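You operate a simulated robot arm through the tools that you are given. There is no shell and no other tool. Be economical: measure what you need, move in short steps, check, and stop when the job is done.

You are at the controls of a simulated robot arm. One attempt, no reset.

## Task
File the red and yellow beads in the teal case by colour.
Fine: shut and latch it again.

The check looks at the end state, three seconds after you hand in, the way a careful person would. Anything else that was tipped, shoved, dropped, spilled or broken makes it a failure.

## Robot
A 7-joint arm with a two-finger parallel gripper, fixed in place. Base frame: the origin is at the foot of the arm, x ahead of it, y to its left, z up; the work surface is at about z = 0.74. Lengths are in m, angles in degrees, forces in N, time in s.
With the tool pointing down near the work surface it reaches from about 0.4 to 0.9 m from the base axis. Its first joint turns from -115.0 to 115.0 degrees. Payload 3.91 kg.
Tool frame: the origin (TCP) lies between the finger pads and is the grasp point; the fingertips stand 0.03 m ahead of it; z points along the fingers, y is the line along which they close. The gripper opens to 0.11 m. The fingers are 0.02 m wide and 0.01 m thick; the gripper's body (0.048 by 0.112 m) begins 0.055 m behind the TCP.
Orientation is that of the tool frame in the base frame, as a unit quaternion [x, y, z, w]. With the fingers straight down and closing along the base's y, the tool's x points along the base's -x, its y along +y and its z along -z.

## Interface
- The arm moves only by the tool drive_tool. Its argument "deltas" is a list that holds one entry, the list of rows, each a list of 7 numbers: the shift along the tool's x, y, z in units of 250 mm (1.0 is 250 mm), then the turn, a rotation vector about the tool's x, y, z in units of 90 degrees (1.0 is 90 degrees), then the closure, from 0 (fully open) to 1 (shut). In form: [[[dx, dy, dz, rx, ry, rz, jaw], ...]]. A call has 1 to 20 rows; each row is the pose to reach, as a shift and turn from the pose commanded when the call began, along the tool's axes at that moment. A call with a number of a shift or a turn outside -1 to 1 is refused whole. Each row takes 0.2 s and may step no farther than 0.05 m and 8.6 degrees from the row before; otherwise, or with a gripper value out of range, the whole call is refused. Where a pose cannot be reached the arm comes as near as it can. A force on the tool above 40 N (or 10 N above the force at the start of the call, whichever is more), or a blocked arm, ends the call early, and 0.2 s more pass. Each finger travels about 0.153 m/s and halts on what it meets, pressing with about 29 N; the grip force reading is that of the motor and also rises with nothing between the fingers. The clock runs only during rows and for 0.2 s after the last one: add rows that repeat a pose to give the fingers time. It gives the time, the measured TCP pose, the force on the tool (base axes), the opening and the grip force at its end, in the units of the frame above (readings bear some noise), with the torque about the TCP (base axes, N m) and any sound that the robot's microphone picked up.
- Cameras (640 x 400 px; columns grow to the right, rows downward): "scene" is fixed at [0.219, -0.5014, 1.3136]; the picture's right is [0.65, -0.76, 0.00], its down [-0.41, -0.35, -0.84] and it looks along [0.64, 0.55, -0.54] (base axes); focal length 344 px, centre (320, 200). "wrist" rides on the gripper at [0.072, 0.017, -0.103] in the tool frame; the picture's right is [-0.23, 0.97, 0.00], its down [-0.76, -0.18, -0.62] and it looks along [-0.61, -0.14, 0.78] (tool axes); focal length 222 px, centre (320, 200). There is no depth. A picture from a camera that has moved, and an enlarged one, comes with that camera's place and axes in the base frame and with its lens.
- grab_frame(camera): a new picture of that camera. The clock stands still meanwhile.
- lift_body(by): slides the trunk up (or, below 0, down) by that many m; the arm rides with it, the base frame stays. It gives what a move gives, with no picture.
- inspect(camera, box): a new picture of the part [left, top, right, bottom] of that camera's present view, enlarged. The clock stands still meanwhile.
- sign_off(): hands the job in; it is judged then, once.

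Work in short steps. Places have to be worked out from the pictures, the camera data and where the tool is seen: move nearer, look again, correct. Check each grasp and each placing, and mend what went wrong. You have 120 turns and 68 pictures in all, those below and enlarged ones among them. Open the gripper and draw the arm clear of the work before you hand the job in, unless the task says otherwise; then end with one line.

The tools are called by a JSON object that holds its "method" and its "body". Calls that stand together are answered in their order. drive_tool: Moves the arm, as the interface text tells. Its arguments: {"type":"object","properties":{"deltas":{"type":"array"}},"required":["deltas"]} The other tools are called the same way: lift_body (by) slides the trunk up or down; grab_frame (camera) takes a picture; inspect (camera, box) takes an enlarged picture of a part of a camera's view; sign_off () hands the job in.

At the start:

```text
clock: 0.0
tcp_pos: [0.6349, -0.2023, 1.1113]
tcp_rot: [0.001, 1.0, 0.0, -0.001]
contact_force: [0.1, 0.1, -0.2]
torque: [0.01, -0.02, 0.0]
finger_gap: 0.1099
grasp_force: 0.0
trunk travel left (down, up): [-0.775, 0.215]
```

scene: 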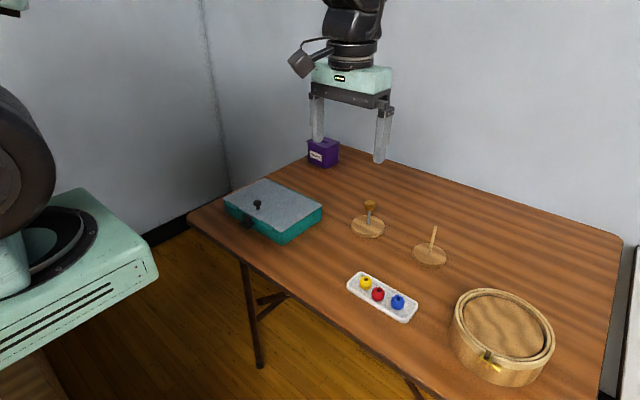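
wrist: 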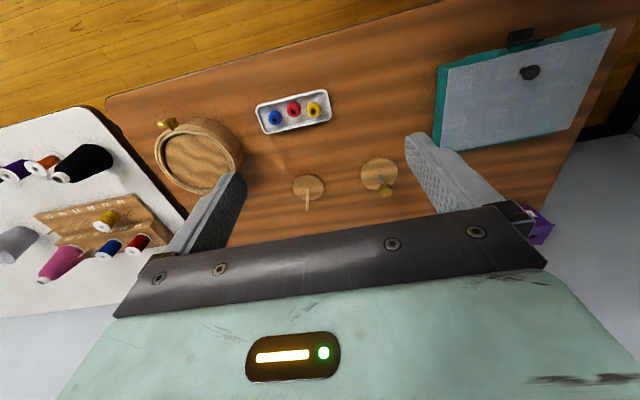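

I start by enlarging the teal case and the bead tray in the scene view.

{"method": "inspect", "body": {"camera": "scene", "box": [200, 160, 360, 260]}}

{"method": "inspect", "body": {"camera": "scene", "box": [320, 240, 480, 340]}}

{"method": "inspect", "body": {"camera": "wrist", "box": [400, 10, 640, 160]}}

```text
4.00 times, centred on (280, 210) of scene
camera zoom: at [0.219, -0.5014, 1.3136], right [0.65, -0.76, 0.0], down [-0.41, -0.35, -0.84], along [0.64, 0.55, -0.54], focal length 1376 px, centre (480, 160)
```

zoom: 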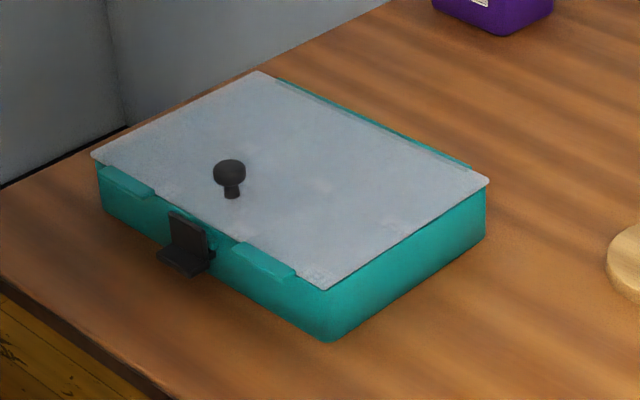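

```text
4.00 times, centred on (400, 290) of scene
camera zoom: at [0.219, -0.5014, 1.3136], right [0.65, -0.76, 0.0], down [-0.41, -0.35, -0.84], along [0.64, 0.55, -0.54], focal length 1376 px, centre (0, -160)
```

zoom: 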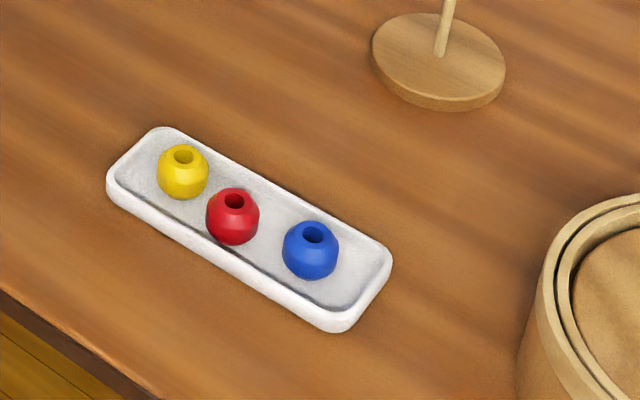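

```text
2.67 times, centred on (520, 85) of wrist
camera zoom: at [0.5633, -0.186, 1.2145], right [0.23, 0.97, 0.0], down [0.76, -0.18, 0.62], along [0.61, -0.14, -0.78], focal length 592 px, centre (-213, 507)
```

zoom: 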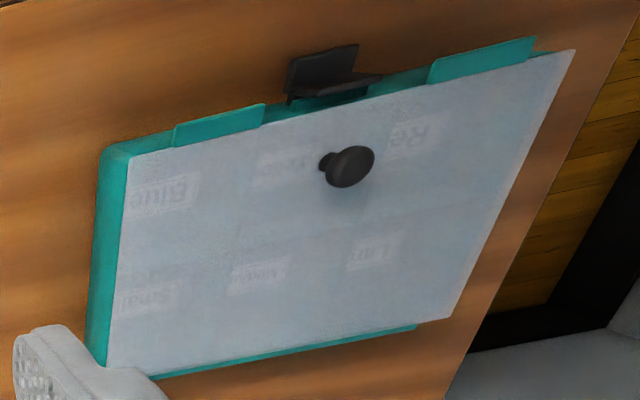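

The case spans roughly x 0.67–0.83, y 0.01–0.25. Its knob is near (0.69, 0.12) and its latch is on the front edge near (0.66, 0.13). I move the wrist camera over it for a close look.

{"method": "drive_tool", "body": {"deltas": [[[0.02, 0.16, 0.06, 0, 0, 0, 0], [0.04, 0.32, 0.12, 0, 0, 0, 0], [0.06, 0.48, 0.18, 0, 0, 0, 0], [0.08, 0.64, 0.24, 0, 0, 0, 0], [0.1, 0.8, 0.3, 0, 0, 0, 0], [0.14, 0.96, 0.36, 0, 0, 0, 0]]]}}

{"method": "drive_tool", "body": {"deltas": [[[0, 0.15, 0.1, 0, 0, 0, 0], [0, 0.3, 0.2, 0, 0, 0, 0], [0, 0.44, 0.3, 0, 0, 0, 0]]]}}

{"method": "grab_frame", "body": {"camera": "wrist"}}

```text
clock: 1.4
tcp_pos: [0.5991, 0.0374, 1.0214]
tcp_rot: [0.001, 1.0, 0.0, 0.0]
contact_force: [-0.8, -0.4, -0.5]
torque: [0.03, 0.02, 0.03]
finger_gap: 0.11
grasp_force: 0.0
trunk travel left (down, up): [-0.775, 0.215]
```

```text
clock: 2.2
tcp_pos: [0.5996, 0.1477, 0.9462]
tcp_rot: [0.001, 1.0, 0.0, 0.0]
contact_force: [-0.8, -0.4, -0.3]
torque: [0.05, 0.03, 0.01]
finger_gap: 0.1098
grasp_force: 0.2
trunk travel left (down, up): [-0.775, 0.215]
```

```text
62 pictures are left
camera wrist: at [0.5273, 0.1643, 1.0502], right [0.23, 0.97, 0.0], down [0.76, -0.18, 0.62], along [0.61, -0.14, -0.78], focal length 222 px, centre (320, 200)
```

wrist: 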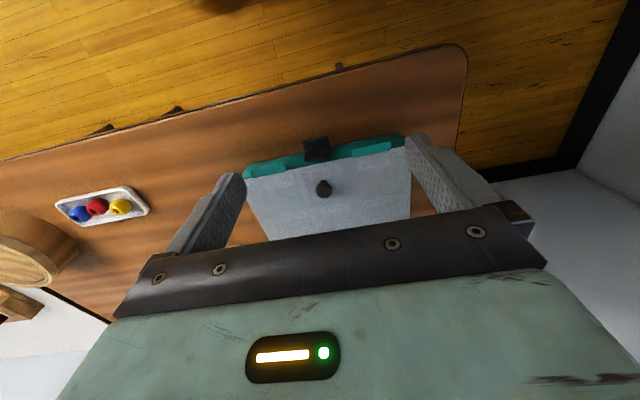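

The case is in view between the fingers, so I enlarge it.

{"method": "inspect", "body": {"camera": "wrist", "box": [240, 120, 420, 240]}}

{"method": "inspect", "body": {"camera": "scene", "box": [220, 190, 300, 240]}}

```text
3.33 times, centred on (330, 180) of wrist
camera zoom: at [0.5273, 0.1643, 1.0502], right [0.23, 0.97, 0.0], down [0.76, -0.18, 0.62], along [0.61, -0.14, -0.78], focal length 740 px, centre (287, 267)
```

zoom: 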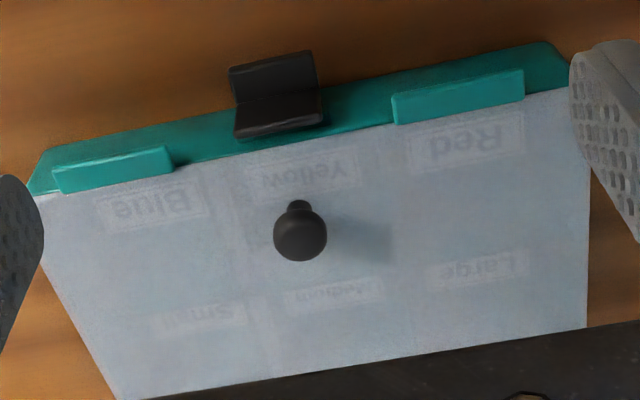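

```text
8.00 times, centred on (260, 215) of scene
camera zoom: at [0.219, -0.5014, 1.3136], right [0.65, -0.76, 0.0], down [-0.41, -0.35, -0.84], along [0.64, 0.55, -0.54], focal length 2752 px, centre (800, 80)
```

zoom: 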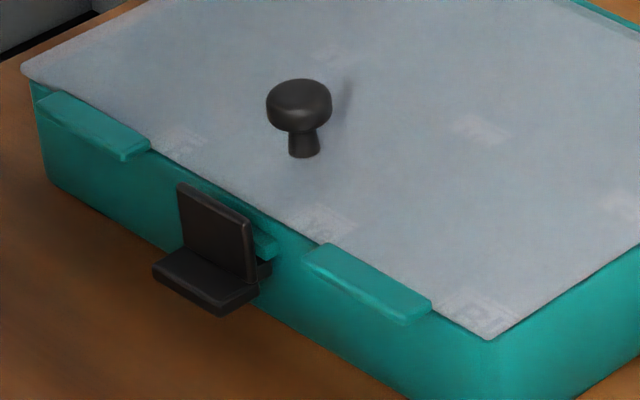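

I can read the cells: the front row runs Blue, Yellow, Red as y increases, and the back row is Small, Medium, Large. I go lower to understand the latch.

{"method": "drive_tool", "body": {"deltas": [[[0, 0, 0.15, 0, 0, 0, 0], [0, 0, 0.3, 0, 0, 0, 0], [0, 0, 0.42, 0, 0, 0, 0]]]}}

{"method": "inspect", "body": {"camera": "wrist", "box": [230, 120, 410, 240]}}

```text
clock: 3.0
tcp_pos: [0.6011, 0.1477, 0.8411]
tcp_rot: [0.0, 1.0, 0.0, 0.001]
contact_force: [-0.3, 1.0, 0.7]
torque: [0.01, -0.01, 0.01]
finger_gap: 0.1102
grasp_force: 0.0
trunk travel left (down, up): [-0.775, 0.215]
```

```text
3.33 times, centred on (320, 180) of wrist
camera zoom: at [0.529, 0.1639, 0.9448], right [0.23, 0.97, 0.0], down [0.76, -0.18, 0.62], along [0.61, -0.14, -0.78], focal length 740 px, centre (320, 267)
```

zoom: 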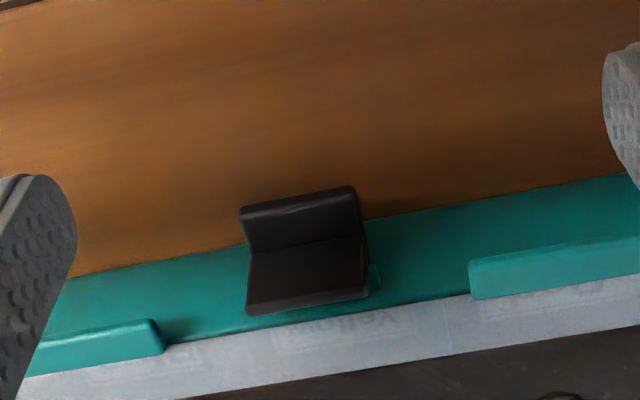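

I still can't see how the latch engages, so I turn the tool to look along +y from the case's right side.

{"method": "drive_tool", "body": {"deltas": [[[0, -0.05, -0.03, 0, 0, -0.09, 0], [0, -0.1, -0.06, 0, 0, -0.18, 0], [-0.01, -0.16, -0.1, 0, 0, -0.27, 0], [-0.01, -0.22, -0.1, 0, 0, -0.36, 0], [-0.02, -0.28, -0.1, 0, 0, -0.45, 0], [-0.02, -0.34, -0.1, 0, 0, -0.54, 0], [-0.03, -0.4, -0.1, 0, 0, -0.63, 0], [-0.04, -0.46, -0.1, 0, 0, -0.72, 0], [-0.05, -0.52, -0.1, 0, 0, -0.81, 0], [-0.056, -0.56, -0.1, 0, 0, -0.9, 0], [-0.056, -0.59, -0.1, 0, 0, -0.99, 0]]]}}

{"method": "drive_tool", "body": {"deltas": [[[0, 0, 0, 0, 0.09, 0, 0], [0, 0, 0, 0, 0.18, 0, 0], [0, 0, 0, 0, 0.27, 0, 0]]]}}

{"method": "grab_frame", "body": {"camera": "wrist"}}

```text
clock: 5.4
tcp_pos: [0.6136, 0.0003, 0.8654]
tcp_rot: [-0.703, 0.711, 0.0, 0.0]
contact_force: [-0.1, 0.6, -0.4]
torque: [-0.04, 0.01, 0.0]
finger_gap: 0.1097
grasp_force: 0.1
trunk travel left (down, up): [-0.775, 0.215]
```

```text
clock: 6.2
tcp_pos: [0.6148, 0.0002, 0.8669]
tcp_rot: [-0.686, 0.697, -0.148, -0.15]
contact_force: [0.1, -0.3, 0.4]
torque: [-0.01, -0.01, 0.01]
finger_gap: 0.1102
grasp_force: 0.0
trunk travel left (down, up): [-0.775, 0.215]
```

```text
58 pictures are left
camera wrist: at [0.5972, -0.0242, 0.9901], right [-0.97, 0.22, -0.09], down [0.19, 0.95, 0.25], along [0.15, 0.23, -0.96], focal length 222 px, centre (320, 200)
```

wrist: 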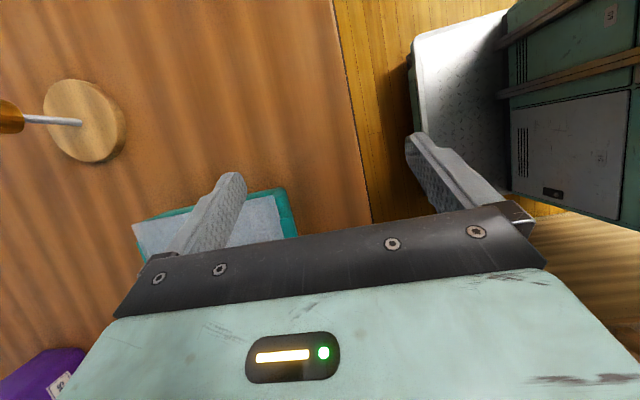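

The tilt went the wrong way, so I reverse it.

{"method": "drive_tool", "body": {"deltas": [[[0, 0, 0, 0, -0.09, 0, 0], [0, 0, 0, 0, -0.18, 0, 0], [0, 0, 0, 0, -0.27, 0, 0], [0, 0, 0, 0, -0.36, 0, 0], [0, 0, 0, 0, -0.45, 0, 0], [0, 0, 0, 0, -0.54, 0, 0]]]}}

{"method": "inspect", "body": {"camera": "wrist", "box": [215, 120, 395, 240]}}

```text
clock: 7.6
tcp_pos: [0.6143, 0.0026, 0.8669]
tcp_rot: [-0.687, 0.696, 0.148, 0.151]
contact_force: [0.7, 1.0, -0.1]
torque: [-0.09, -0.01, 0.02]
finger_gap: 0.1099
grasp_force: 0.1
trunk travel left (down, up): [-0.775, 0.215]
```

```text
3.33 times, centred on (305, 180) of wrist
camera zoom: at [0.5961, -0.1074, 0.9308], right [-0.97, 0.22, 0.09], down [0.18, 0.43, 0.88], along [0.15, 0.87, -0.46], focal length 740 px, centre (370, 267)
```

zoom: 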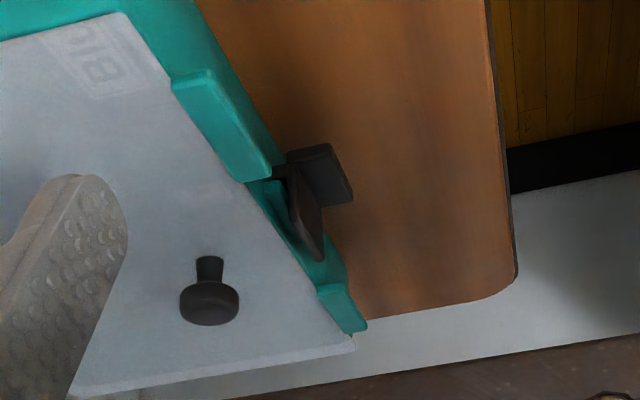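

The latch is an L hinged on the front wall, with its plate upright and a thumb tab sticking out at about x 0.645–0.66, y 0.116–0.15, z 0.76. The natural release is to press the tab down, so I straighten the tool, close the fingers and stand above the tab.

{"method": "drive_tool", "body": {"deltas": [[[0, 0, 0, 0, 0.09, 0, 0], [0, 0, 0, 0, 0.18, 0, 0], [0, 0, 0, 0, 0.273, 0, 0.3]]]}}

{"method": "drive_tool", "body": {"deltas": [[[-0.05, -0.01, 0, 0, 0, 0.09, 0.5], [-0.1, -0.02, 0, 0, 0, 0.18, 1], [-0.15, -0.03, 0, 0, 0, 0.27, 1], [-0.2, -0.04, 0, 0, 0, 0.36, 1], [-0.25, -0.05, 0, 0, 0, 0.45, 1], [-0.3, -0.06, 0, 0, 0, 0.54, 1], [-0.35, -0.07, 0, 0, 0, 0.63, 1], [-0.4, -0.08, 0, 0, 0, 0.72, 1], [-0.45, -0.09, 0, 0, 0, 0.81, 1], [-0.5, -0.1, 0, 0, 0, 0.9, 1], [-0.52, -0.116, 0, 0, 0, 0.99, 1]]]}}

{"method": "grab_frame", "body": {"camera": "wrist"}}

{"method": "inspect", "body": {"camera": "scene", "box": [200, 140, 360, 240]}}

```text
clock: 8.4
tcp_pos: [0.6142, -0.0015, 0.8669]
tcp_rot: [-0.701, 0.713, -0.002, -0.001]
contact_force: [-0.1, -0.9, -0.2]
torque: [0.01, 0.0, 0.0]
finger_gap: 0.0772
grasp_force: 0.0
trunk travel left (down, up): [-0.775, 0.215]
```

```text
clock: 10.8
tcp_pos: [0.6447, 0.1293, 0.8654]
tcp_rot: [0.001, 1.0, -0.002, 0.0]
contact_force: [0.3, -0.3, 0.4]
torque: [0.03, 0.0, -0.01]
finger_gap: 0.0
grasp_force: 28.6
trunk travel left (down, up): [-0.775, 0.215]
```

```text
56 pictures are left
camera wrist: at [0.5733, 0.1468, 0.9688], right [0.23, 0.97, 0.0], down [0.76, -0.18, 0.62], along [0.61, -0.15, -0.78], focal length 222 px, centre (320, 200)
```

wrist: 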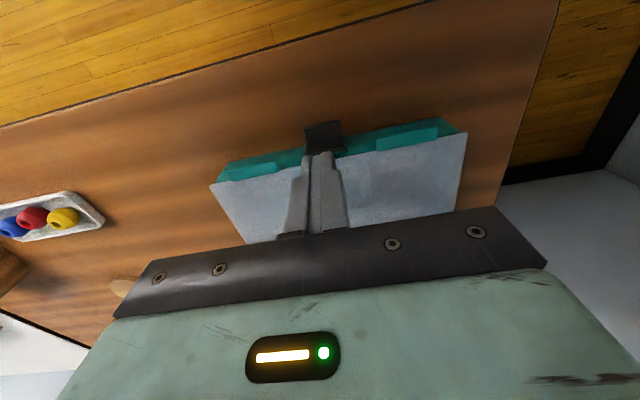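

```text
4.00 times, centred on (280, 190) of scene
camera zoom: at [0.219, -0.5014, 1.3136], right [0.65, -0.76, 0.0], down [-0.41, -0.35, -0.84], along [0.64, 0.55, -0.54], focal length 1376 px, centre (480, 240)
```

zoom: 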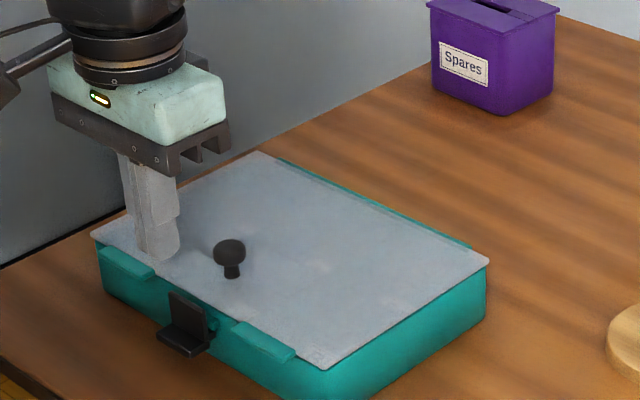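

The tab centre comes out at about (0.652, 0.131), so the fingertip at x 0.645 is over its outer half. I descend in small steps and let contact stop the move.

{"method": "drive_tool", "body": {"deltas": [[[0, 0, 0.1, 0, 0, 0, 1], [0, 0, 0.2, 0, 0, 0, 1], [0, 0.008, 0.24, 0, 0, 0, 1], [0, 0.008, 0.26, 0, 0, 0, 1], [0, 0.008, 0.28, 0, 0, 0, 1]]]}}

{"method": "inspect", "body": {"camera": "scene", "box": [200, 160, 328, 240]}}

```text
clock: 12.0
tcp_pos: [0.6458, 0.1313, 0.7957]
tcp_rot: [0.0, 1.0, -0.001, 0.0]
contact_force: [-1.1, -1.0, 3.9]
torque: [-0.01, 0.01, 0.0]
finger_gap: 0.0
grasp_force: 29.0
trunk travel left (down, up): [-0.775, 0.215]
```

```text
5.00 times, centred on (264, 200) of scene
camera zoom: at [0.219, -0.5014, 1.3136], right [0.65, -0.76, 0.0], down [-0.41, -0.35, -0.84], along [0.64, 0.55, -0.54], focal length 1720 px, centre (600, 200)
```

zoom: 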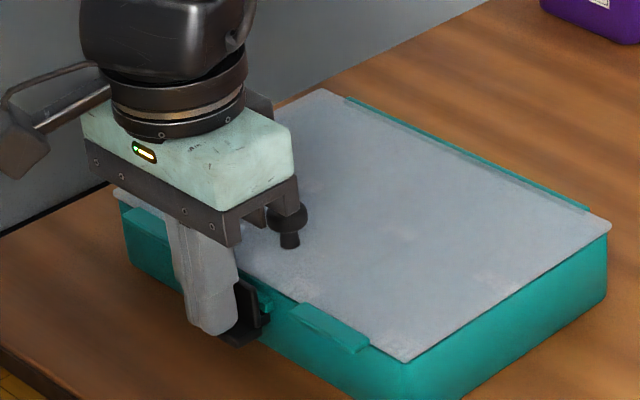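

Contact started with the tip at z 0.766 (+3.9 N). I press further in small steps.

{"method": "drive_tool", "body": {"deltas": [[[0, 0, 0.012, 0, 0, 0, 1], [0, 0, 0.024, 0, 0, 0, 1], [0, 0, 0.036, 0, 0, 0, 1], [0, 0, 0.048, 0, 0, 0, 1]]]}}

{"method": "inspect", "body": {"camera": "scene", "box": [200, 160, 328, 240]}}

```text
clock: 12.7
tcp_pos: [0.6423, 0.131, 0.7927]
tcp_rot: [0.0, 1.0, -0.002, 0.001]
contact_force: [-10.7, -6.1, 32.4]
torque: [-0.17, 0.03, -0.1]
finger_gap: 0.0
grasp_force: 29.3
trunk travel left (down, up): [-0.775, 0.215]
stopped in row 3: the force on the tool passed its limit at 46 N (the readings are from after the stop); the commanded pose is now the measured one
```

```text
5.00 times, centred on (264, 200) of scene
camera zoom: at [0.219, -0.5014, 1.3136], right [0.65, -0.76, 0.0], down [-0.41, -0.35, -0.84], along [0.64, 0.55, -0.54], focal length 1720 px, centre (600, 200)
```

zoom: 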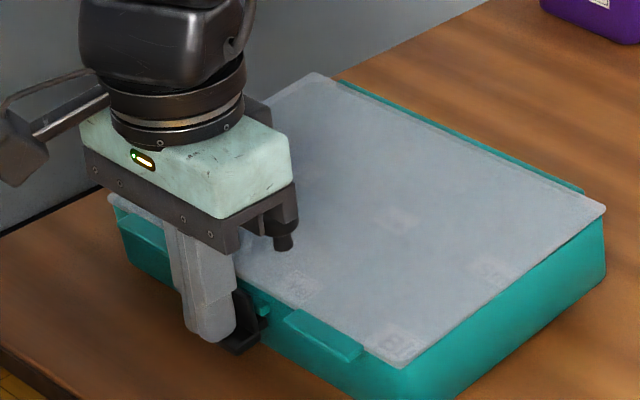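

The case is tipping forward: its back edge has lifted. So pressing down doesn't release the latch, and I back straight off.

{"method": "drive_tool", "body": {"deltas": [[[0, 0, -0.01, 0, 0, 0, 1], [0, 0, -0.02, 0, 0, 0, 1], [0, 0, -0.03, 0, 0, 0, 1], [0, 0, -0.06, 0, 0, 0, 1], [0, 0, -0.16, 0, 0, 0, 1], [0, 0, -0.26, 0, 0, 0, 1]]]}}

{"method": "inspect", "body": {"camera": "scene", "box": [200, 160, 328, 240]}}

```text
clock: 14.1
tcp_pos: [0.6438, 0.1318, 0.8554]
tcp_rot: [-0.002, 1.0, -0.003, -0.002]
contact_force: [-0.8, 0.5, 0.2]
torque: [-0.03, 0.02, -0.02]
finger_gap: 0.0003
grasp_force: 28.8
trunk travel left (down, up): [-0.775, 0.215]
```

```text
5.00 times, centred on (264, 200) of scene
camera zoom: at [0.219, -0.5014, 1.3136], right [0.65, -0.76, 0.0], down [-0.41, -0.35, -0.84], along [0.64, 0.55, -0.54], focal length 1720 px, centre (600, 200)
```

zoom: 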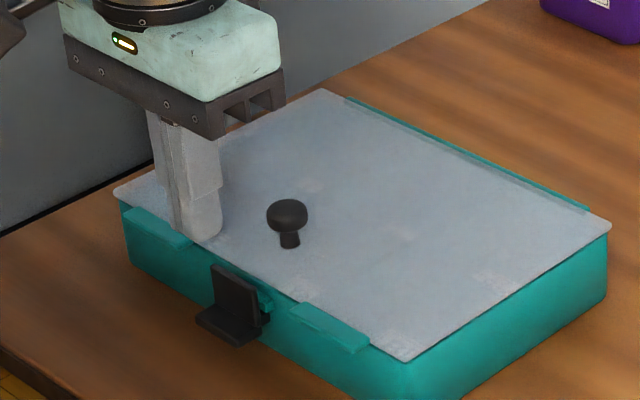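

The case settled back where it was and the latch hasn't moved. The enlargements look re-rendered sharply, so I zoom hard on the latch to understand it.

{"method": "inspect", "body": {"camera": "scene", "box": [234, 206, 266, 232]}}

{"method": "inspect", "body": {"camera": "wrist", "box": [290, 105, 354, 160]}}

```text
15.38 times, centred on (250, 219) of scene
camera zoom: at [0.219, -0.5014, 1.3136], right [0.65, -0.76, 0.0], down [-0.41, -0.35, -0.84], along [0.64, 0.55, -0.54], focal length 5292 px, centre (1397, -92)
```

zoom: 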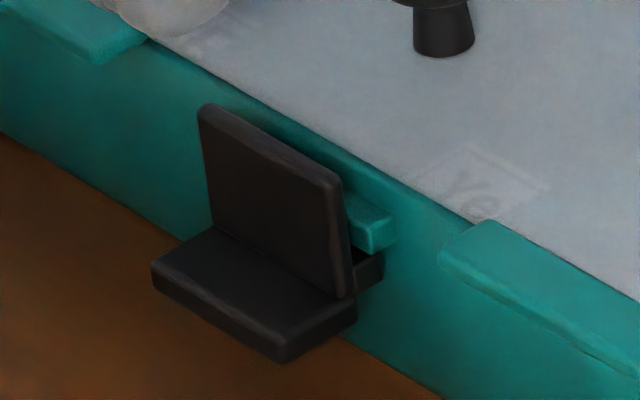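

```text
7.27 times, centred on (322, 132) of wrist
camera zoom: at [0.5726, 0.1488, 0.9584], right [0.23, 0.97, -0.01], down [0.76, -0.17, 0.62], along [0.6, -0.14, -0.78], focal length 1615 px, centre (306, 691)
```

zoom: 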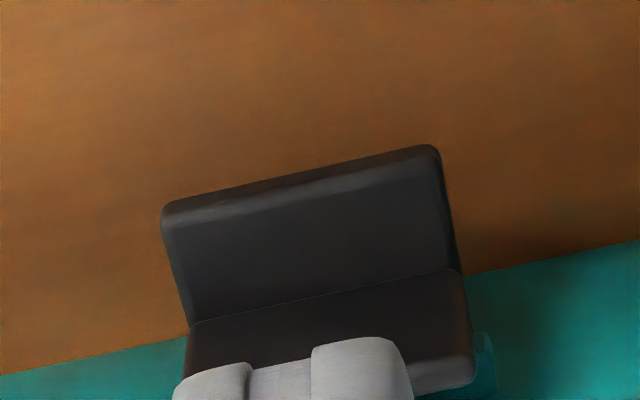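

Now it is clear. A black hook at the bottom of the plate sits under the teal catch on the wall, so the latch pivots near its top edge. It releases by pulling the tab outward and up. I open to about 50 mm and straddle the tab from both sides in y.

{"method": "drive_tool", "body": {"deltas": [[[0, 0, 0, 0, 0, 0, 0.52], [-0.01, 0, 0.08, 0, 0, 0, 0.52], [-0.01, 0, 0.18, 0, 0, 0, 0.52], [-0.01, 0, 0.25, 0, 0, 0, 0.52], [-0.01, 0, 0.3, 0, 0, 0, 0.52]]]}}

{"method": "inspect", "body": {"camera": "scene", "box": [220, 180, 284, 240]}}

{"method": "inspect", "body": {"camera": "wrist", "box": [260, 80, 388, 160]}}

```text
clock: 15.3
tcp_pos: [0.6466, 0.1326, 0.7812]
tcp_rot: [0.0, 1.0, -0.002, -0.001]
contact_force: [0.2, -0.7, -0.5]
torque: [0.0, 0.0, 0.01]
finger_gap: 0.0528
grasp_force: 0.1
trunk travel left (down, up): [-0.775, 0.215]
```

```text
6.67 times, centred on (252, 210) of scene
camera zoom: at [0.219, -0.5014, 1.3136], right [0.65, -0.76, 0.0], down [-0.41, -0.35, -0.84], along [0.64, 0.55, -0.54], focal length 2293 px, centre (773, 133)
```

zoom: 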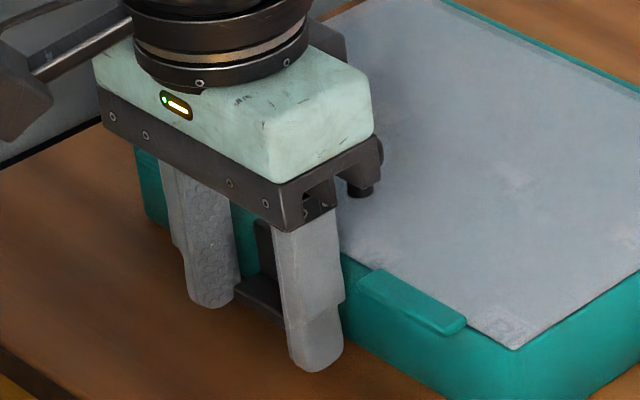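

```text
5.00 times, centred on (324, 120) of wrist
camera zoom: at [0.575, 0.1484, 0.8829], right [0.23, 0.97, 0.0], down [0.76, -0.17, 0.62], along [0.61, -0.14, -0.78], focal length 1111 px, centre (300, 600)
```

zoom: 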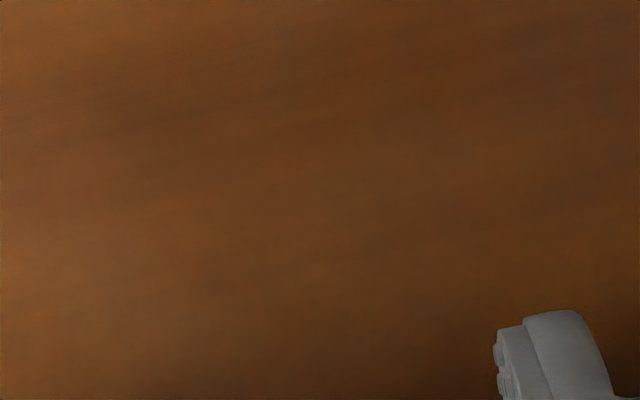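

The fingers straddle the tab, so I close to grip it.

{"method": "drive_tool", "body": {"deltas": [[[0, 0, 0, 0, 0, 0, 0.62], [0, 0, 0, 0, 0, 0, 0.68], [0, 0, 0, 0, 0, 0, 0.75], [0, 0, 0, 0, 0, 0, 0.8]]]}}

{"method": "inspect", "body": {"camera": "wrist", "box": [260, 110, 388, 200]}}

```text
clock: 16.3
tcp_pos: [0.6464, 0.1302, 0.7795]
tcp_rot: [0.0, 1.0, -0.002, -0.001]
contact_force: [1.1, -1.3, 0.0]
torque: [-0.05, 0.05, -0.04]
finger_gap: 0.0352
grasp_force: 29.1
trunk travel left (down, up): [-0.775, 0.215]
```

```text
4.44 times, centred on (324, 155) of wrist
camera zoom: at [0.575, 0.1481, 0.8829], right [0.23, 0.97, 0.0], down [0.76, -0.17, 0.62], along [0.61, -0.14, -0.78], focal length 987 px, centre (302, 400)
```

zoom: 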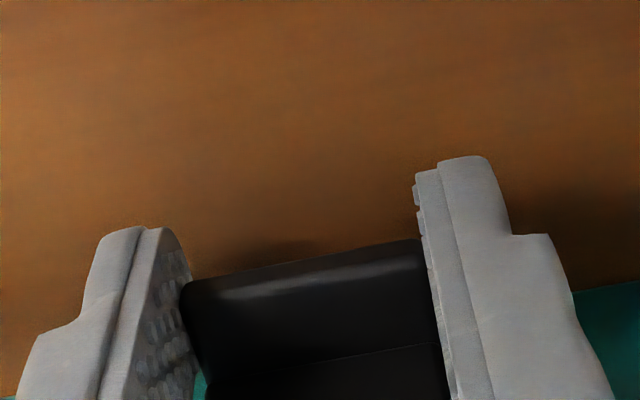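

The tab is gripped (35 mm). I try a small outward arc of about 8° around the estimated pivot (0.662, 0.788) and watch the forces.

{"method": "drive_tool", "body": {"deltas": [[[0.002, 0, -0.0045, 0, 0.045, 0, 0.8], [0.004, 0, -0.009, 0, 0.089, 0, 0.8], [0.0055, 0, -0.0135, 0, 0.133, 0, 0.8]]]}}

{"method": "inspect", "body": {"camera": "scene", "box": [220, 160, 348, 240]}}

```text
clock: 17.1
tcp_pos: [0.645, 0.1331, 0.7818]
tcp_rot: [0.0, 0.994, -0.003, -0.105]
contact_force: [0.1, 0.7, -0.4]
torque: [0.03, 0.02, -0.06]
finger_gap: 0.0351
grasp_force: 29.3
trunk travel left (down, up): [-0.775, 0.215]
```

```text
5.00 times, centred on (284, 200) of scene
camera zoom: at [0.219, -0.5014, 1.3136], right [0.65, -0.76, 0.0], down [-0.41, -0.35, -0.84], along [0.64, 0.55, -0.54], focal length 1720 px, centre (500, 200)
```

zoom: 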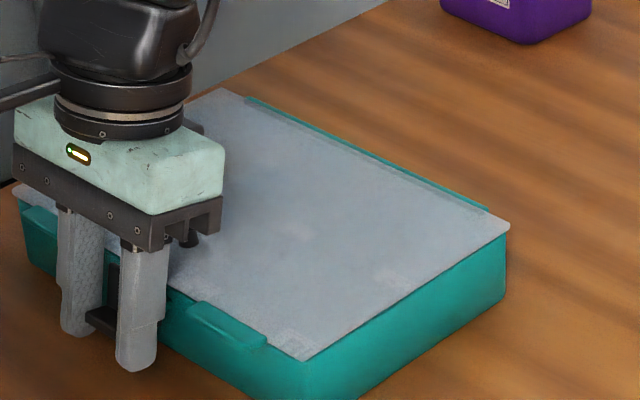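

Forces are near zero and the case stayed put, so the latch seems to be swinging. I pull the tab farther out and up.

{"method": "drive_tool", "body": {"deltas": [[[0.023, 0, -0.008, 0, 0, 0, 0.8], [0.046, 0, -0.023, 0, 0, 0, 0.8]]]}}

{"method": "inspect", "body": {"camera": "scene", "box": [220, 190, 284, 240]}}

```text
clock: 17.7
tcp_pos: [0.6352, 0.1312, 0.7917]
tcp_rot: [0.0, 0.994, -0.003, -0.105]
contact_force: [-0.4, -0.3, -1.9]
torque: [-0.05, 0.02, -0.07]
finger_gap: 0.0353
grasp_force: 29.0
trunk travel left (down, up): [-0.775, 0.215]
```

```text
8.00 times, centred on (252, 215) of scene
camera zoom: at [0.219, -0.5014, 1.3136], right [0.65, -0.76, 0.0], down [-0.41, -0.35, -0.84], along [0.64, 0.55, -0.54], focal length 2752 px, centre (864, 80)
```

zoom: 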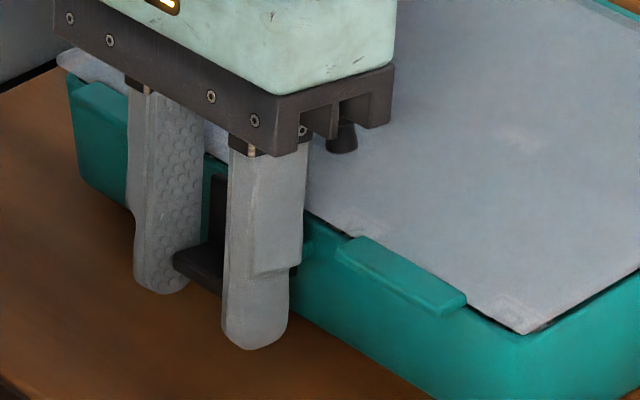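

A dark gap shows under the lid's edge, so the lid may already be lifting with the latch. I look closer.

{"method": "inspect", "body": {"camera": "scene", "box": [235, 200, 299, 240]}}

{"method": "inspect", "body": {"camera": "wrist", "box": [240, 100, 400, 220]}}

```text
10.00 times, centred on (267, 220) of scene
camera zoom: at [0.219, -0.5014, 1.3136], right [0.65, -0.76, 0.0], down [-0.41, -0.35, -0.84], along [0.64, 0.55, -0.54], focal length 3440 px, centre (850, 0)
```

zoom: 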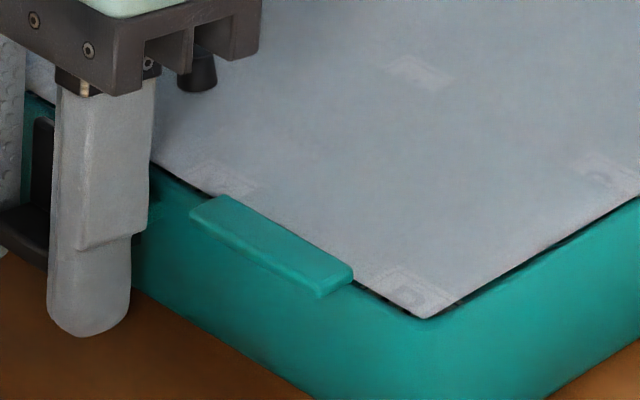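

```text
3.33 times, centred on (320, 160) of wrist
camera zoom: at [0.5864, 0.1485, 0.907], right [0.22, 0.97, -0.05], down [0.88, -0.17, 0.45], along [0.43, -0.15, -0.89], focal length 740 px, centre (320, 333)
```

zoom: 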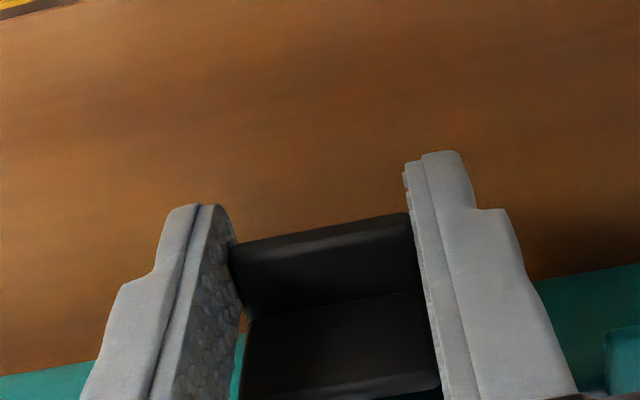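

The hook is off the catch and the lid has risen slightly. I swing the latch farther up so it won't drop back onto the catch.

{"method": "drive_tool", "body": {"deltas": [[[0.018, 0, -0.02, 0, 0, 0, 0.8], [0.026, 0, -0.045, 0, 0, 0, 0.8], [0.028, 0, -0.072, 0, 0, 0, 0.8]]]}}

{"method": "inspect", "body": {"camera": "scene", "box": [220, 160, 348, 240]}}

```text
clock: 18.5
tcp_pos: [0.6312, 0.1317, 0.8098]
tcp_rot: [-0.001, 0.994, -0.003, -0.106]
contact_force: [0.4, -0.6, -1.7]
torque: [0.06, -0.02, 0.04]
finger_gap: 0.0352
grasp_force: 29.1
trunk travel left (down, up): [-0.775, 0.215]
```

```text
5.00 times, centred on (284, 200) of scene
camera zoom: at [0.219, -0.5014, 1.3136], right [0.65, -0.76, 0.0], down [-0.41, -0.35, -0.84], along [0.64, 0.55, -0.54], focal length 1720 px, centre (500, 200)
```

zoom: 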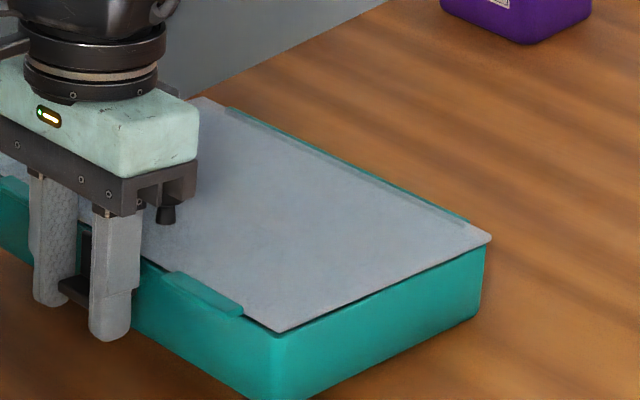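

The case front has been lifted and dragged: the latch isn't rotating freely, it is carrying the case. I reverse the last moves to set it back down.

{"method": "drive_tool", "body": {"deltas": [[[-0.002, 0, 0.027, 0, 0, 0, 0.8], [-0.01, 0, 0.052, 0, 0, 0, 0.8], [-0.028, 0, 0.072, 0, 0, 0, 0.8]]]}}

{"method": "inspect", "body": {"camera": "scene", "box": [220, 160, 348, 240]}}

```text
clock: 19.3
tcp_pos: [0.6344, 0.1313, 0.7907]
tcp_rot: [-0.001, 0.994, -0.002, -0.105]
contact_force: [-1.0, 0.1, -1.9]
torque: [0.01, 0.05, -0.05]
finger_gap: 0.0352
grasp_force: 28.9
trunk travel left (down, up): [-0.775, 0.215]
```

```text
5.00 times, centred on (284, 200) of scene
camera zoom: at [0.219, -0.5014, 1.3136], right [0.65, -0.76, 0.0], down [-0.41, -0.35, -0.84], along [0.64, 0.55, -0.54], focal length 1720 px, centre (500, 200)
```

zoom: 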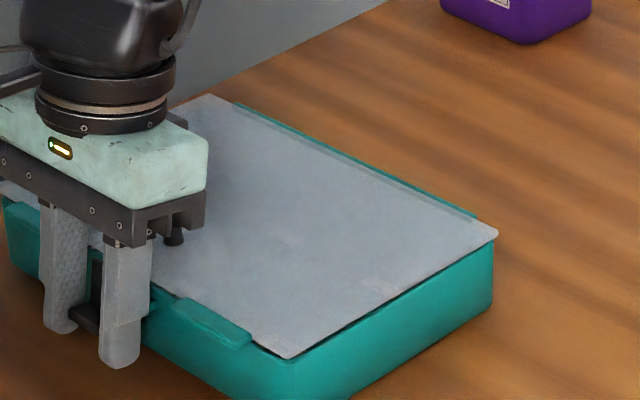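

The front is still slightly raised, so I reverse the earlier segment too.

{"method": "drive_tool", "body": {"deltas": [[[-0.012, 0, 0.008, 0, 0, 0, 0.8], [-0.03, 0, 0.018, 0, 0, 0, 0.8], [-0.046, 0, 0.024, 0, 0, 0, 0.8]]]}}

{"method": "drive_tool", "body": {"deltas": [[[-0.0015, 0, 0.0045, 0, -0.045, 0, 0.8], [-0.003, 0, 0.009, 0, -0.089, 0, 0.8], [-0.004, 0, 0.0135, 0, -0.133, 0, 0.8]]]}}

{"method": "inspect", "body": {"camera": "scene", "box": [220, 160, 348, 240]}}

```text
clock: 20.1
tcp_pos: [0.6454, 0.1319, 0.7824]
tcp_rot: [0.0, 0.994, -0.002, -0.105]
contact_force: [-2.2, 0.2, 3.1]
torque: [0.05, -0.05, -0.01]
finger_gap: 0.0351
grasp_force: 28.8
trunk travel left (down, up): [-0.775, 0.215]
```

```text
clock: 20.9
tcp_pos: [0.6458, 0.1313, 0.7796]
tcp_rot: [0.0, 1.0, -0.001, -0.001]
contact_force: [1.3, 0.6, 3.8]
torque: [-0.03, -0.03, 0.01]
finger_gap: 0.0353
grasp_force: 28.8
trunk travel left (down, up): [-0.775, 0.215]
```

```text
5.00 times, centred on (284, 200) of scene
camera zoom: at [0.219, -0.5014, 1.3136], right [0.65, -0.76, 0.0], down [-0.41, -0.35, -0.84], along [0.64, 0.55, -0.54], focal length 1720 px, centre (500, 200)
```

zoom: 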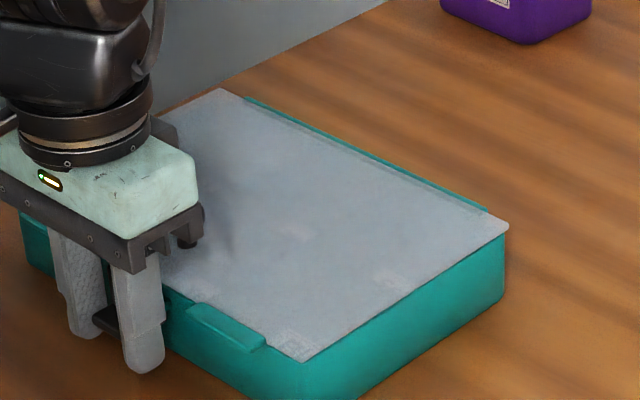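

It is back in place. The evidence fits a latch hinged at its top on the lid with a hook under the catch, and last time I translated it without rotating it. I now rotate it properly, 28° about (0.662, 0.786), which keeps the gripper body just above the knob.

{"method": "drive_tool", "body": {"deltas": [[[0.0014, 0, -0.0046, 0, 0.045, 0, 0.8], [0.0028, 0, -0.0092, 0, 0.089, 0, 0.8], [0.0036, 0, -0.014, 0, 0.134, 0, 0.8], [0.0044, 0, -0.0188, 0, 0.178, 0, 0.8], [0.0046, 0, -0.0236, 0, 0.222, 0, 0.8], [0.0048, 0, -0.0284, 0, 0.267, 0, 0.8], [0.0044, 0, -0.0336, 0, 0.311, 0, 0.8]]]}}

{"method": "inspect", "body": {"camera": "scene", "box": [220, 160, 348, 240]}}

{"method": "inspect", "body": {"camera": "wrist", "box": [240, 110, 400, 230]}}

```text
clock: 22.5
tcp_pos: [0.645, 0.1305, 0.7869]
tcp_rot: [0.0, 0.97, -0.003, -0.243]
contact_force: [0.7, 0.3, -0.6]
torque: [0.0, -0.07, -0.03]
finger_gap: 0.0351
grasp_force: 28.7
trunk travel left (down, up): [-0.775, 0.215]
```

```text
5.00 times, centred on (284, 200) of scene
camera zoom: at [0.219, -0.5014, 1.3136], right [0.65, -0.76, 0.0], down [-0.41, -0.35, -0.84], along [0.64, 0.55, -0.54], focal length 1720 px, centre (500, 200)
```

zoom: 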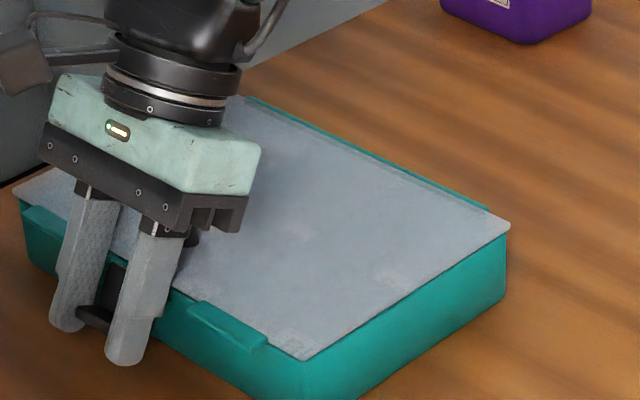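

```text
3.33 times, centred on (320, 170) of wrist
camera zoom: at [0.6297, 0.1486, 0.9126], right [0.2, 0.97, -0.11], down [0.97, -0.18, 0.19], along [0.17, -0.15, -0.98], focal length 740 px, centre (320, 300)
```

zoom: 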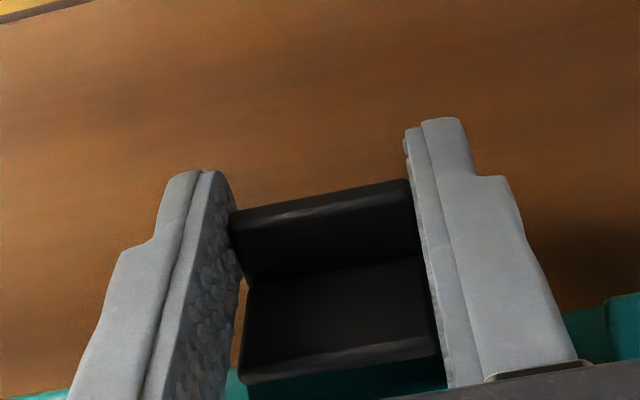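

The latch rotated 28° with no force and the case didn't move, so the pivot is right. I open the fingers slightly to see whether the latch stays out.

{"method": "drive_tool", "body": {"deltas": [[[0, 0, 0, 0, 0, 0, 0.65], [0, 0, 0, 0, 0, 0, 0.55]]]}}

{"method": "inspect", "body": {"camera": "wrist", "box": [240, 110, 400, 230]}}

```text
clock: 23.1
tcp_pos: [0.6439, 0.132, 0.7887]
tcp_rot: [0.0, 0.97, -0.002, -0.243]
contact_force: [-0.8, -0.3, 0.3]
torque: [-0.05, -0.05, -0.03]
finger_gap: 0.0496
grasp_force: 0.1
trunk travel left (down, up): [-0.775, 0.215]
```

```text
3.33 times, centred on (320, 170) of wrist
camera zoom: at [0.6296, 0.1487, 0.9127], right [0.2, 0.97, -0.11], down [0.97, -0.18, 0.19], along [0.17, -0.15, -0.98], focal length 740 px, centre (320, 300)
```

zoom: 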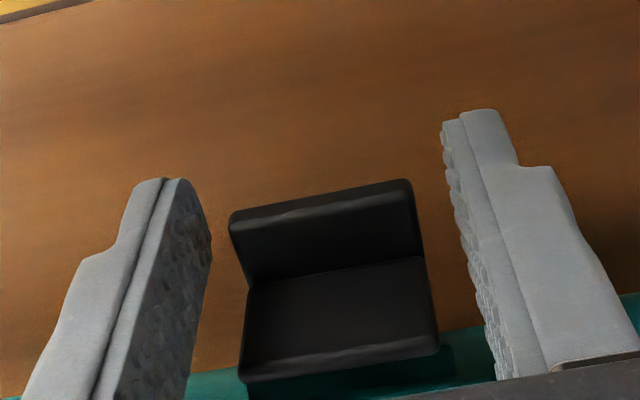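

It stays out on its own. I raise the tool and straighten it, then check the hook clearance.

{"method": "drive_tool", "body": {"deltas": [[[0.06, 0, -0.11, 0, 0, 0, 0.5], [0.12, 0, -0.23, 0, 0, 0, 0.5], [0.188, 0, -0.353, 0, -0.08, 0, 0.5], [0.188, 0, -0.353, 0, -0.16, 0, 0.5], [0.188, 0, -0.353, 0, -0.24, 0, 0.5], [0.188, 0, -0.353, 0, -0.311, 0, 0.5]]]}}

{"method": "inspect", "body": {"camera": "scene", "box": [234, 206, 266, 232]}}

```text
clock: 24.5
tcp_pos: [0.6431, 0.1331, 0.8877]
tcp_rot: [0.0, 1.0, -0.002, -0.001]
contact_force: [-0.3, -0.2, -0.2]
torque: [0.01, -0.01, 0.01]
finger_gap: 0.055
grasp_force: 0.1
trunk travel left (down, up): [-0.775, 0.215]
```

```text
15.38 times, centred on (250, 219) of scene
camera zoom: at [0.219, -0.5014, 1.3136], right [0.65, -0.76, 0.0], down [-0.41, -0.35, -0.84], along [0.64, 0.55, -0.54], focal length 5292 px, centre (1397, -92)
```

zoom: 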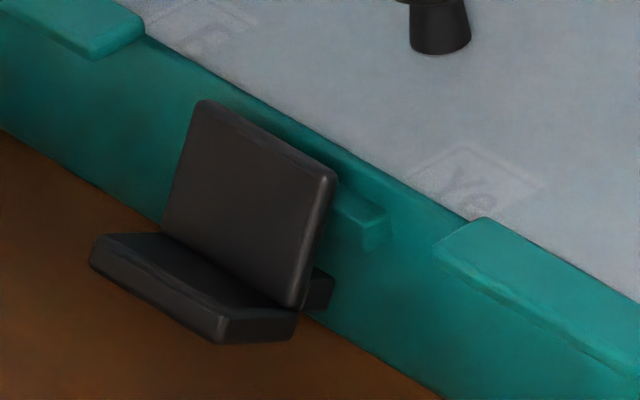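

The hook is now clear of the catch. The knob triangulates to about (0.697, 0.131) with its ball near z 0.811. I move above it to check alignment before gripping.

{"method": "drive_tool", "body": {"deltas": [[[-0.11, -0.004, 0, 0, 0, 0, 0.5], [-0.216, -0.008, 0.06, 0, 0, 0, 0.5], [-0.216, -0.008, 0.12, 0, 0, 0, 0.5]]]}}

{"method": "inspect", "body": {"camera": "scene", "box": [210, 150, 306, 210]}}

{"method": "inspect", "body": {"camera": "wrist", "box": [240, 110, 400, 210]}}

```text
clock: 25.3
tcp_pos: [0.6988, 0.1302, 0.8579]
tcp_rot: [-0.001, 1.0, -0.002, 0.0]
contact_force: [0.3, -0.1, -0.7]
torque: [-0.02, -0.05, -0.02]
finger_gap: 0.055
grasp_force: 0.0
trunk travel left (down, up): [-0.775, 0.215]
```

```text
6.67 times, centred on (258, 180) of scene
camera zoom: at [0.219, -0.5014, 1.3136], right [0.65, -0.76, 0.0], down [-0.41, -0.35, -0.84], along [0.64, 0.55, -0.54], focal length 2293 px, centre (733, 333)
```

zoom: 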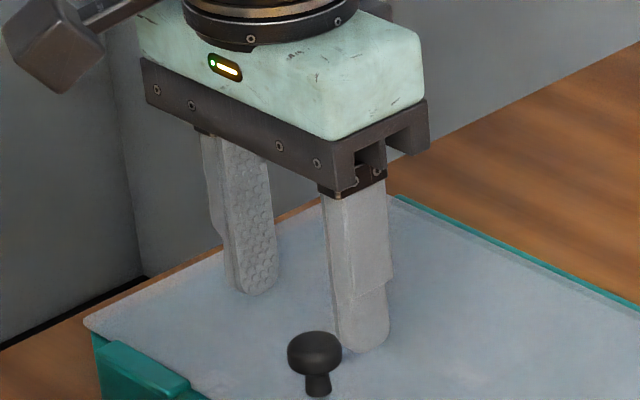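

```text
4.00 times, centred on (320, 160) of wrist
camera zoom: at [0.6265, 0.1463, 0.9612], right [0.23, 0.97, 0.0], down [0.76, -0.17, 0.62], along [0.61, -0.14, -0.78], focal length 888 px, centre (320, 360)
```

zoom: 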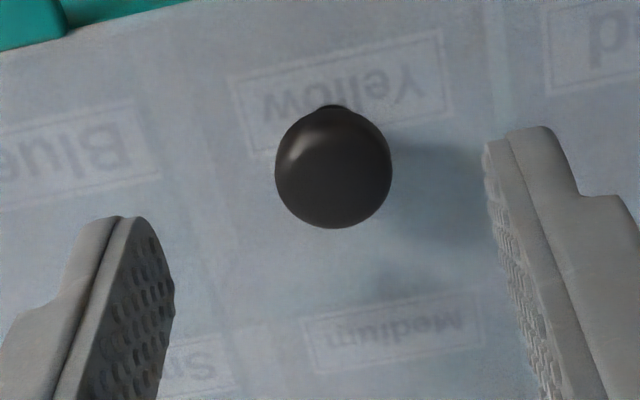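

Aligned to within a few mm. I descend to TCP z 0.824 and close on the knob.

{"method": "drive_tool", "body": {"deltas": [[[0, 0.004, 0.07, 0, 0, 0, 0.5], [0, 0.006, 0.134, 0, 0, 0, 0.6], [0, 0.006, 0.134, 0, 0, 0, 0.75], [0, 0.006, 0.134, 0, 0, 0, 0.9], [0, 0.006, 0.134, 0, 0, 0, 0.95]]]}}

{"method": "inspect", "body": {"camera": "scene", "box": [200, 150, 328, 230]}}

```text
clock: 26.5
tcp_pos: [0.6975, 0.132, 0.8248]
tcp_rot: [0.001, 1.0, -0.001, -0.001]
contact_force: [-0.4, 1.0, 0.0]
torque: [0.04, 0.03, 0.0]
finger_gap: 0.021
grasp_force: 28.7
trunk travel left (down, up): [-0.775, 0.215]
```

```text
5.00 times, centred on (264, 190) of scene
camera zoom: at [0.219, -0.5014, 1.3136], right [0.65, -0.76, 0.0], down [-0.41, -0.35, -0.84], along [0.64, 0.55, -0.54], focal length 1720 px, centre (600, 250)
```

zoom: 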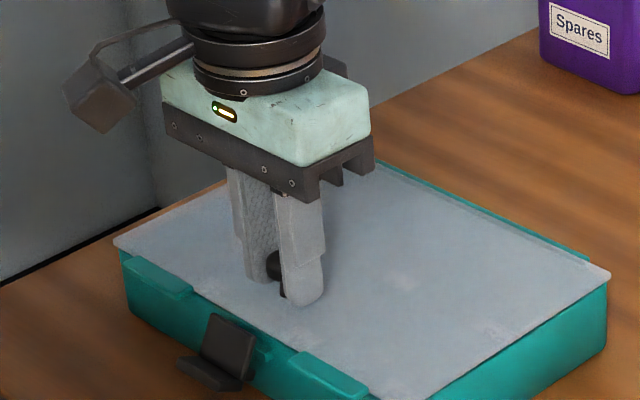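

The knob is held (21 mm). I lift along an arc about the estimated rear hinge (0.829, 0.787), with the tool turning too, up to 16° at first.

{"method": "drive_tool", "body": {"deltas": [[[-0.012, 0, -0.036, 0, 0.045, 0, 0.95], [-0.026, 0, -0.072, 0, 0.089, 0, 0.95], [-0.042, 0, -0.106, 0, 0.134, 0, 0.95], [-0.061, 0, -0.14, 0, 0.178, 0, 0.95]]]}}

{"method": "inspect", "body": {"camera": "scene", "box": [200, 130, 344, 230]}}

```text
clock: 27.5
tcp_pos: [0.7144, 0.1298, 0.8596]
tcp_rot: [-0.001, 0.99, -0.003, -0.141]
contact_force: [0.2, 0.1, 3.4]
torque: [0.01, -0.52, 0.03]
finger_gap: 0.021
grasp_force: 28.6
trunk travel left (down, up): [-0.775, 0.215]
```

```text
4.00 times, centred on (272, 180) of scene
camera zoom: at [0.219, -0.5014, 1.3136], right [0.65, -0.76, 0.0], down [-0.41, -0.35, -0.84], along [0.64, 0.55, -0.54], focal length 1376 px, centre (512, 280)
```

zoom: 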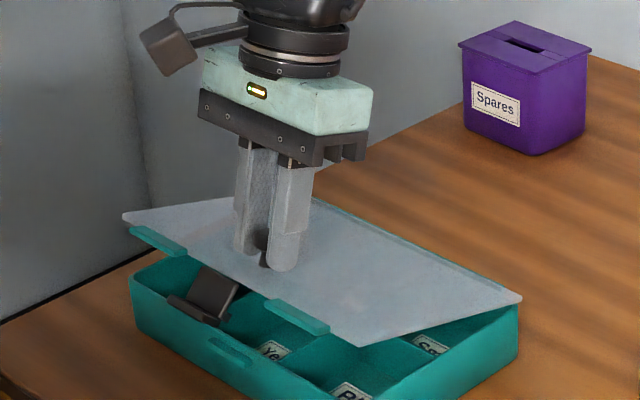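

The lid opens smoothly on its rear hinge and carries the latch with it. I continue the arc to about 50°, turning the tool less than the lid.

{"method": "drive_tool", "body": {"deltas": [[[-0.011, 0, -0.036, 0, 0.033, 0, 0.95], [-0.024, 0, -0.072, 0, 0.067, 0, 0.95], [-0.04, 0, -0.107, 0, 0.1, 0, 0.95], [-0.058, 0, -0.141, 0, 0.133, 0, 0.95], [-0.077, 0, -0.173, 0, 0.156, 0, 0.95], [-0.099, 0, -0.204, 0, 0.178, 0, 0.95], [-0.128, 0, -0.242, 0, 0.178, 0, 0.95], [-0.159, 0, -0.276, 0, 0.178, 0, 0.95]]]}}

{"method": "inspect", "body": {"camera": "scene", "box": [200, 110, 360, 230]}}

```text
clock: 29.3
tcp_pos: [0.7721, 0.1324, 0.9152]
tcp_rot: [0.0, 0.961, -0.003, -0.277]
contact_force: [-0.4, -0.5, -2.7]
torque: [0.04, 0.18, -0.03]
finger_gap: 0.0208
grasp_force: 29.2
trunk travel left (down, up): [-0.775, 0.215]
```

```text
3.33 times, centred on (280, 170) of scene
camera zoom: at [0.219, -0.5014, 1.3136], right [0.65, -0.76, 0.0], down [-0.41, -0.35, -0.84], along [0.64, 0.55, -0.54], focal length 1147 px, centre (453, 300)
```

zoom: 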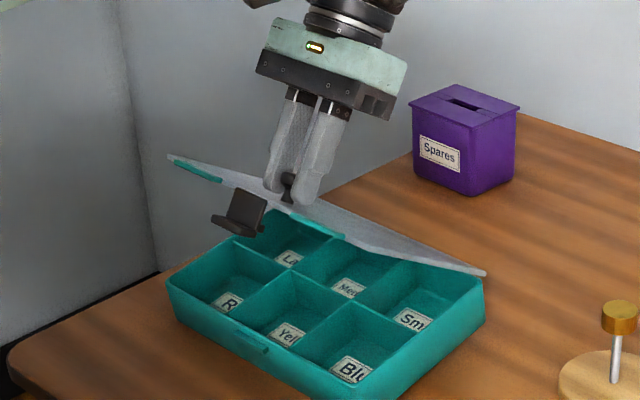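

All six labelled cells are visible and the lid is near 50°. I continue to about 85°, easing the tool back toward vertical.

{"method": "drive_tool", "body": {"deltas": [[[-0.021, 0, -0.04, 0, -0.033, 0, 0.95], [-0.046, 0, -0.078, 0, -0.067, 0, 0.95], [-0.074, 0, -0.113, 0, -0.1, 0, 0.95], [-0.105, 0, -0.145, 0, -0.133, 0, 0.95], [-0.138, 0, -0.174, 0, -0.167, 0, 0.95], [-0.174, 0, -0.2, 0, -0.2, 0, 0.95], [-0.213, 0, -0.222, 0, -0.222, 0, 0.95]]]}}

{"method": "inspect", "body": {"camera": "scene", "box": [200, 110, 360, 230]}}

```text
clock: 30.9
tcp_pos: [0.846, 0.1328, 0.9333]
tcp_rot: [0.0, 0.994, -0.001, -0.106]
contact_force: [-0.9, -0.1, -3.3]
torque: [0.05, 0.29, 0.03]
finger_gap: 0.0212
grasp_force: 29.2
trunk travel left (down, up): [-0.775, 0.215]
```

```text
3.33 times, centred on (280, 170) of scene
camera zoom: at [0.219, -0.5014, 1.3136], right [0.65, -0.76, 0.0], down [-0.41, -0.35, -0.84], along [0.64, 0.55, -0.54], focal length 1147 px, centre (453, 300)
```

zoom: 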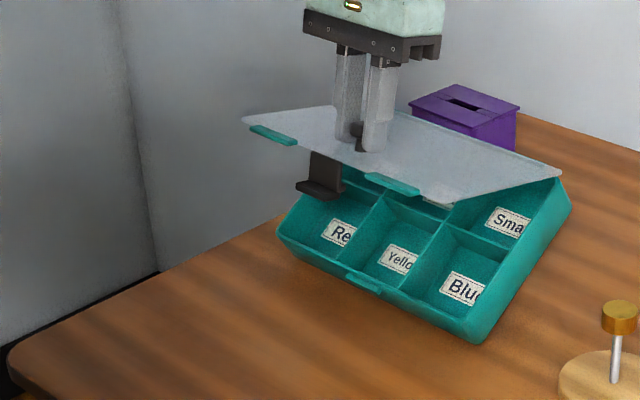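

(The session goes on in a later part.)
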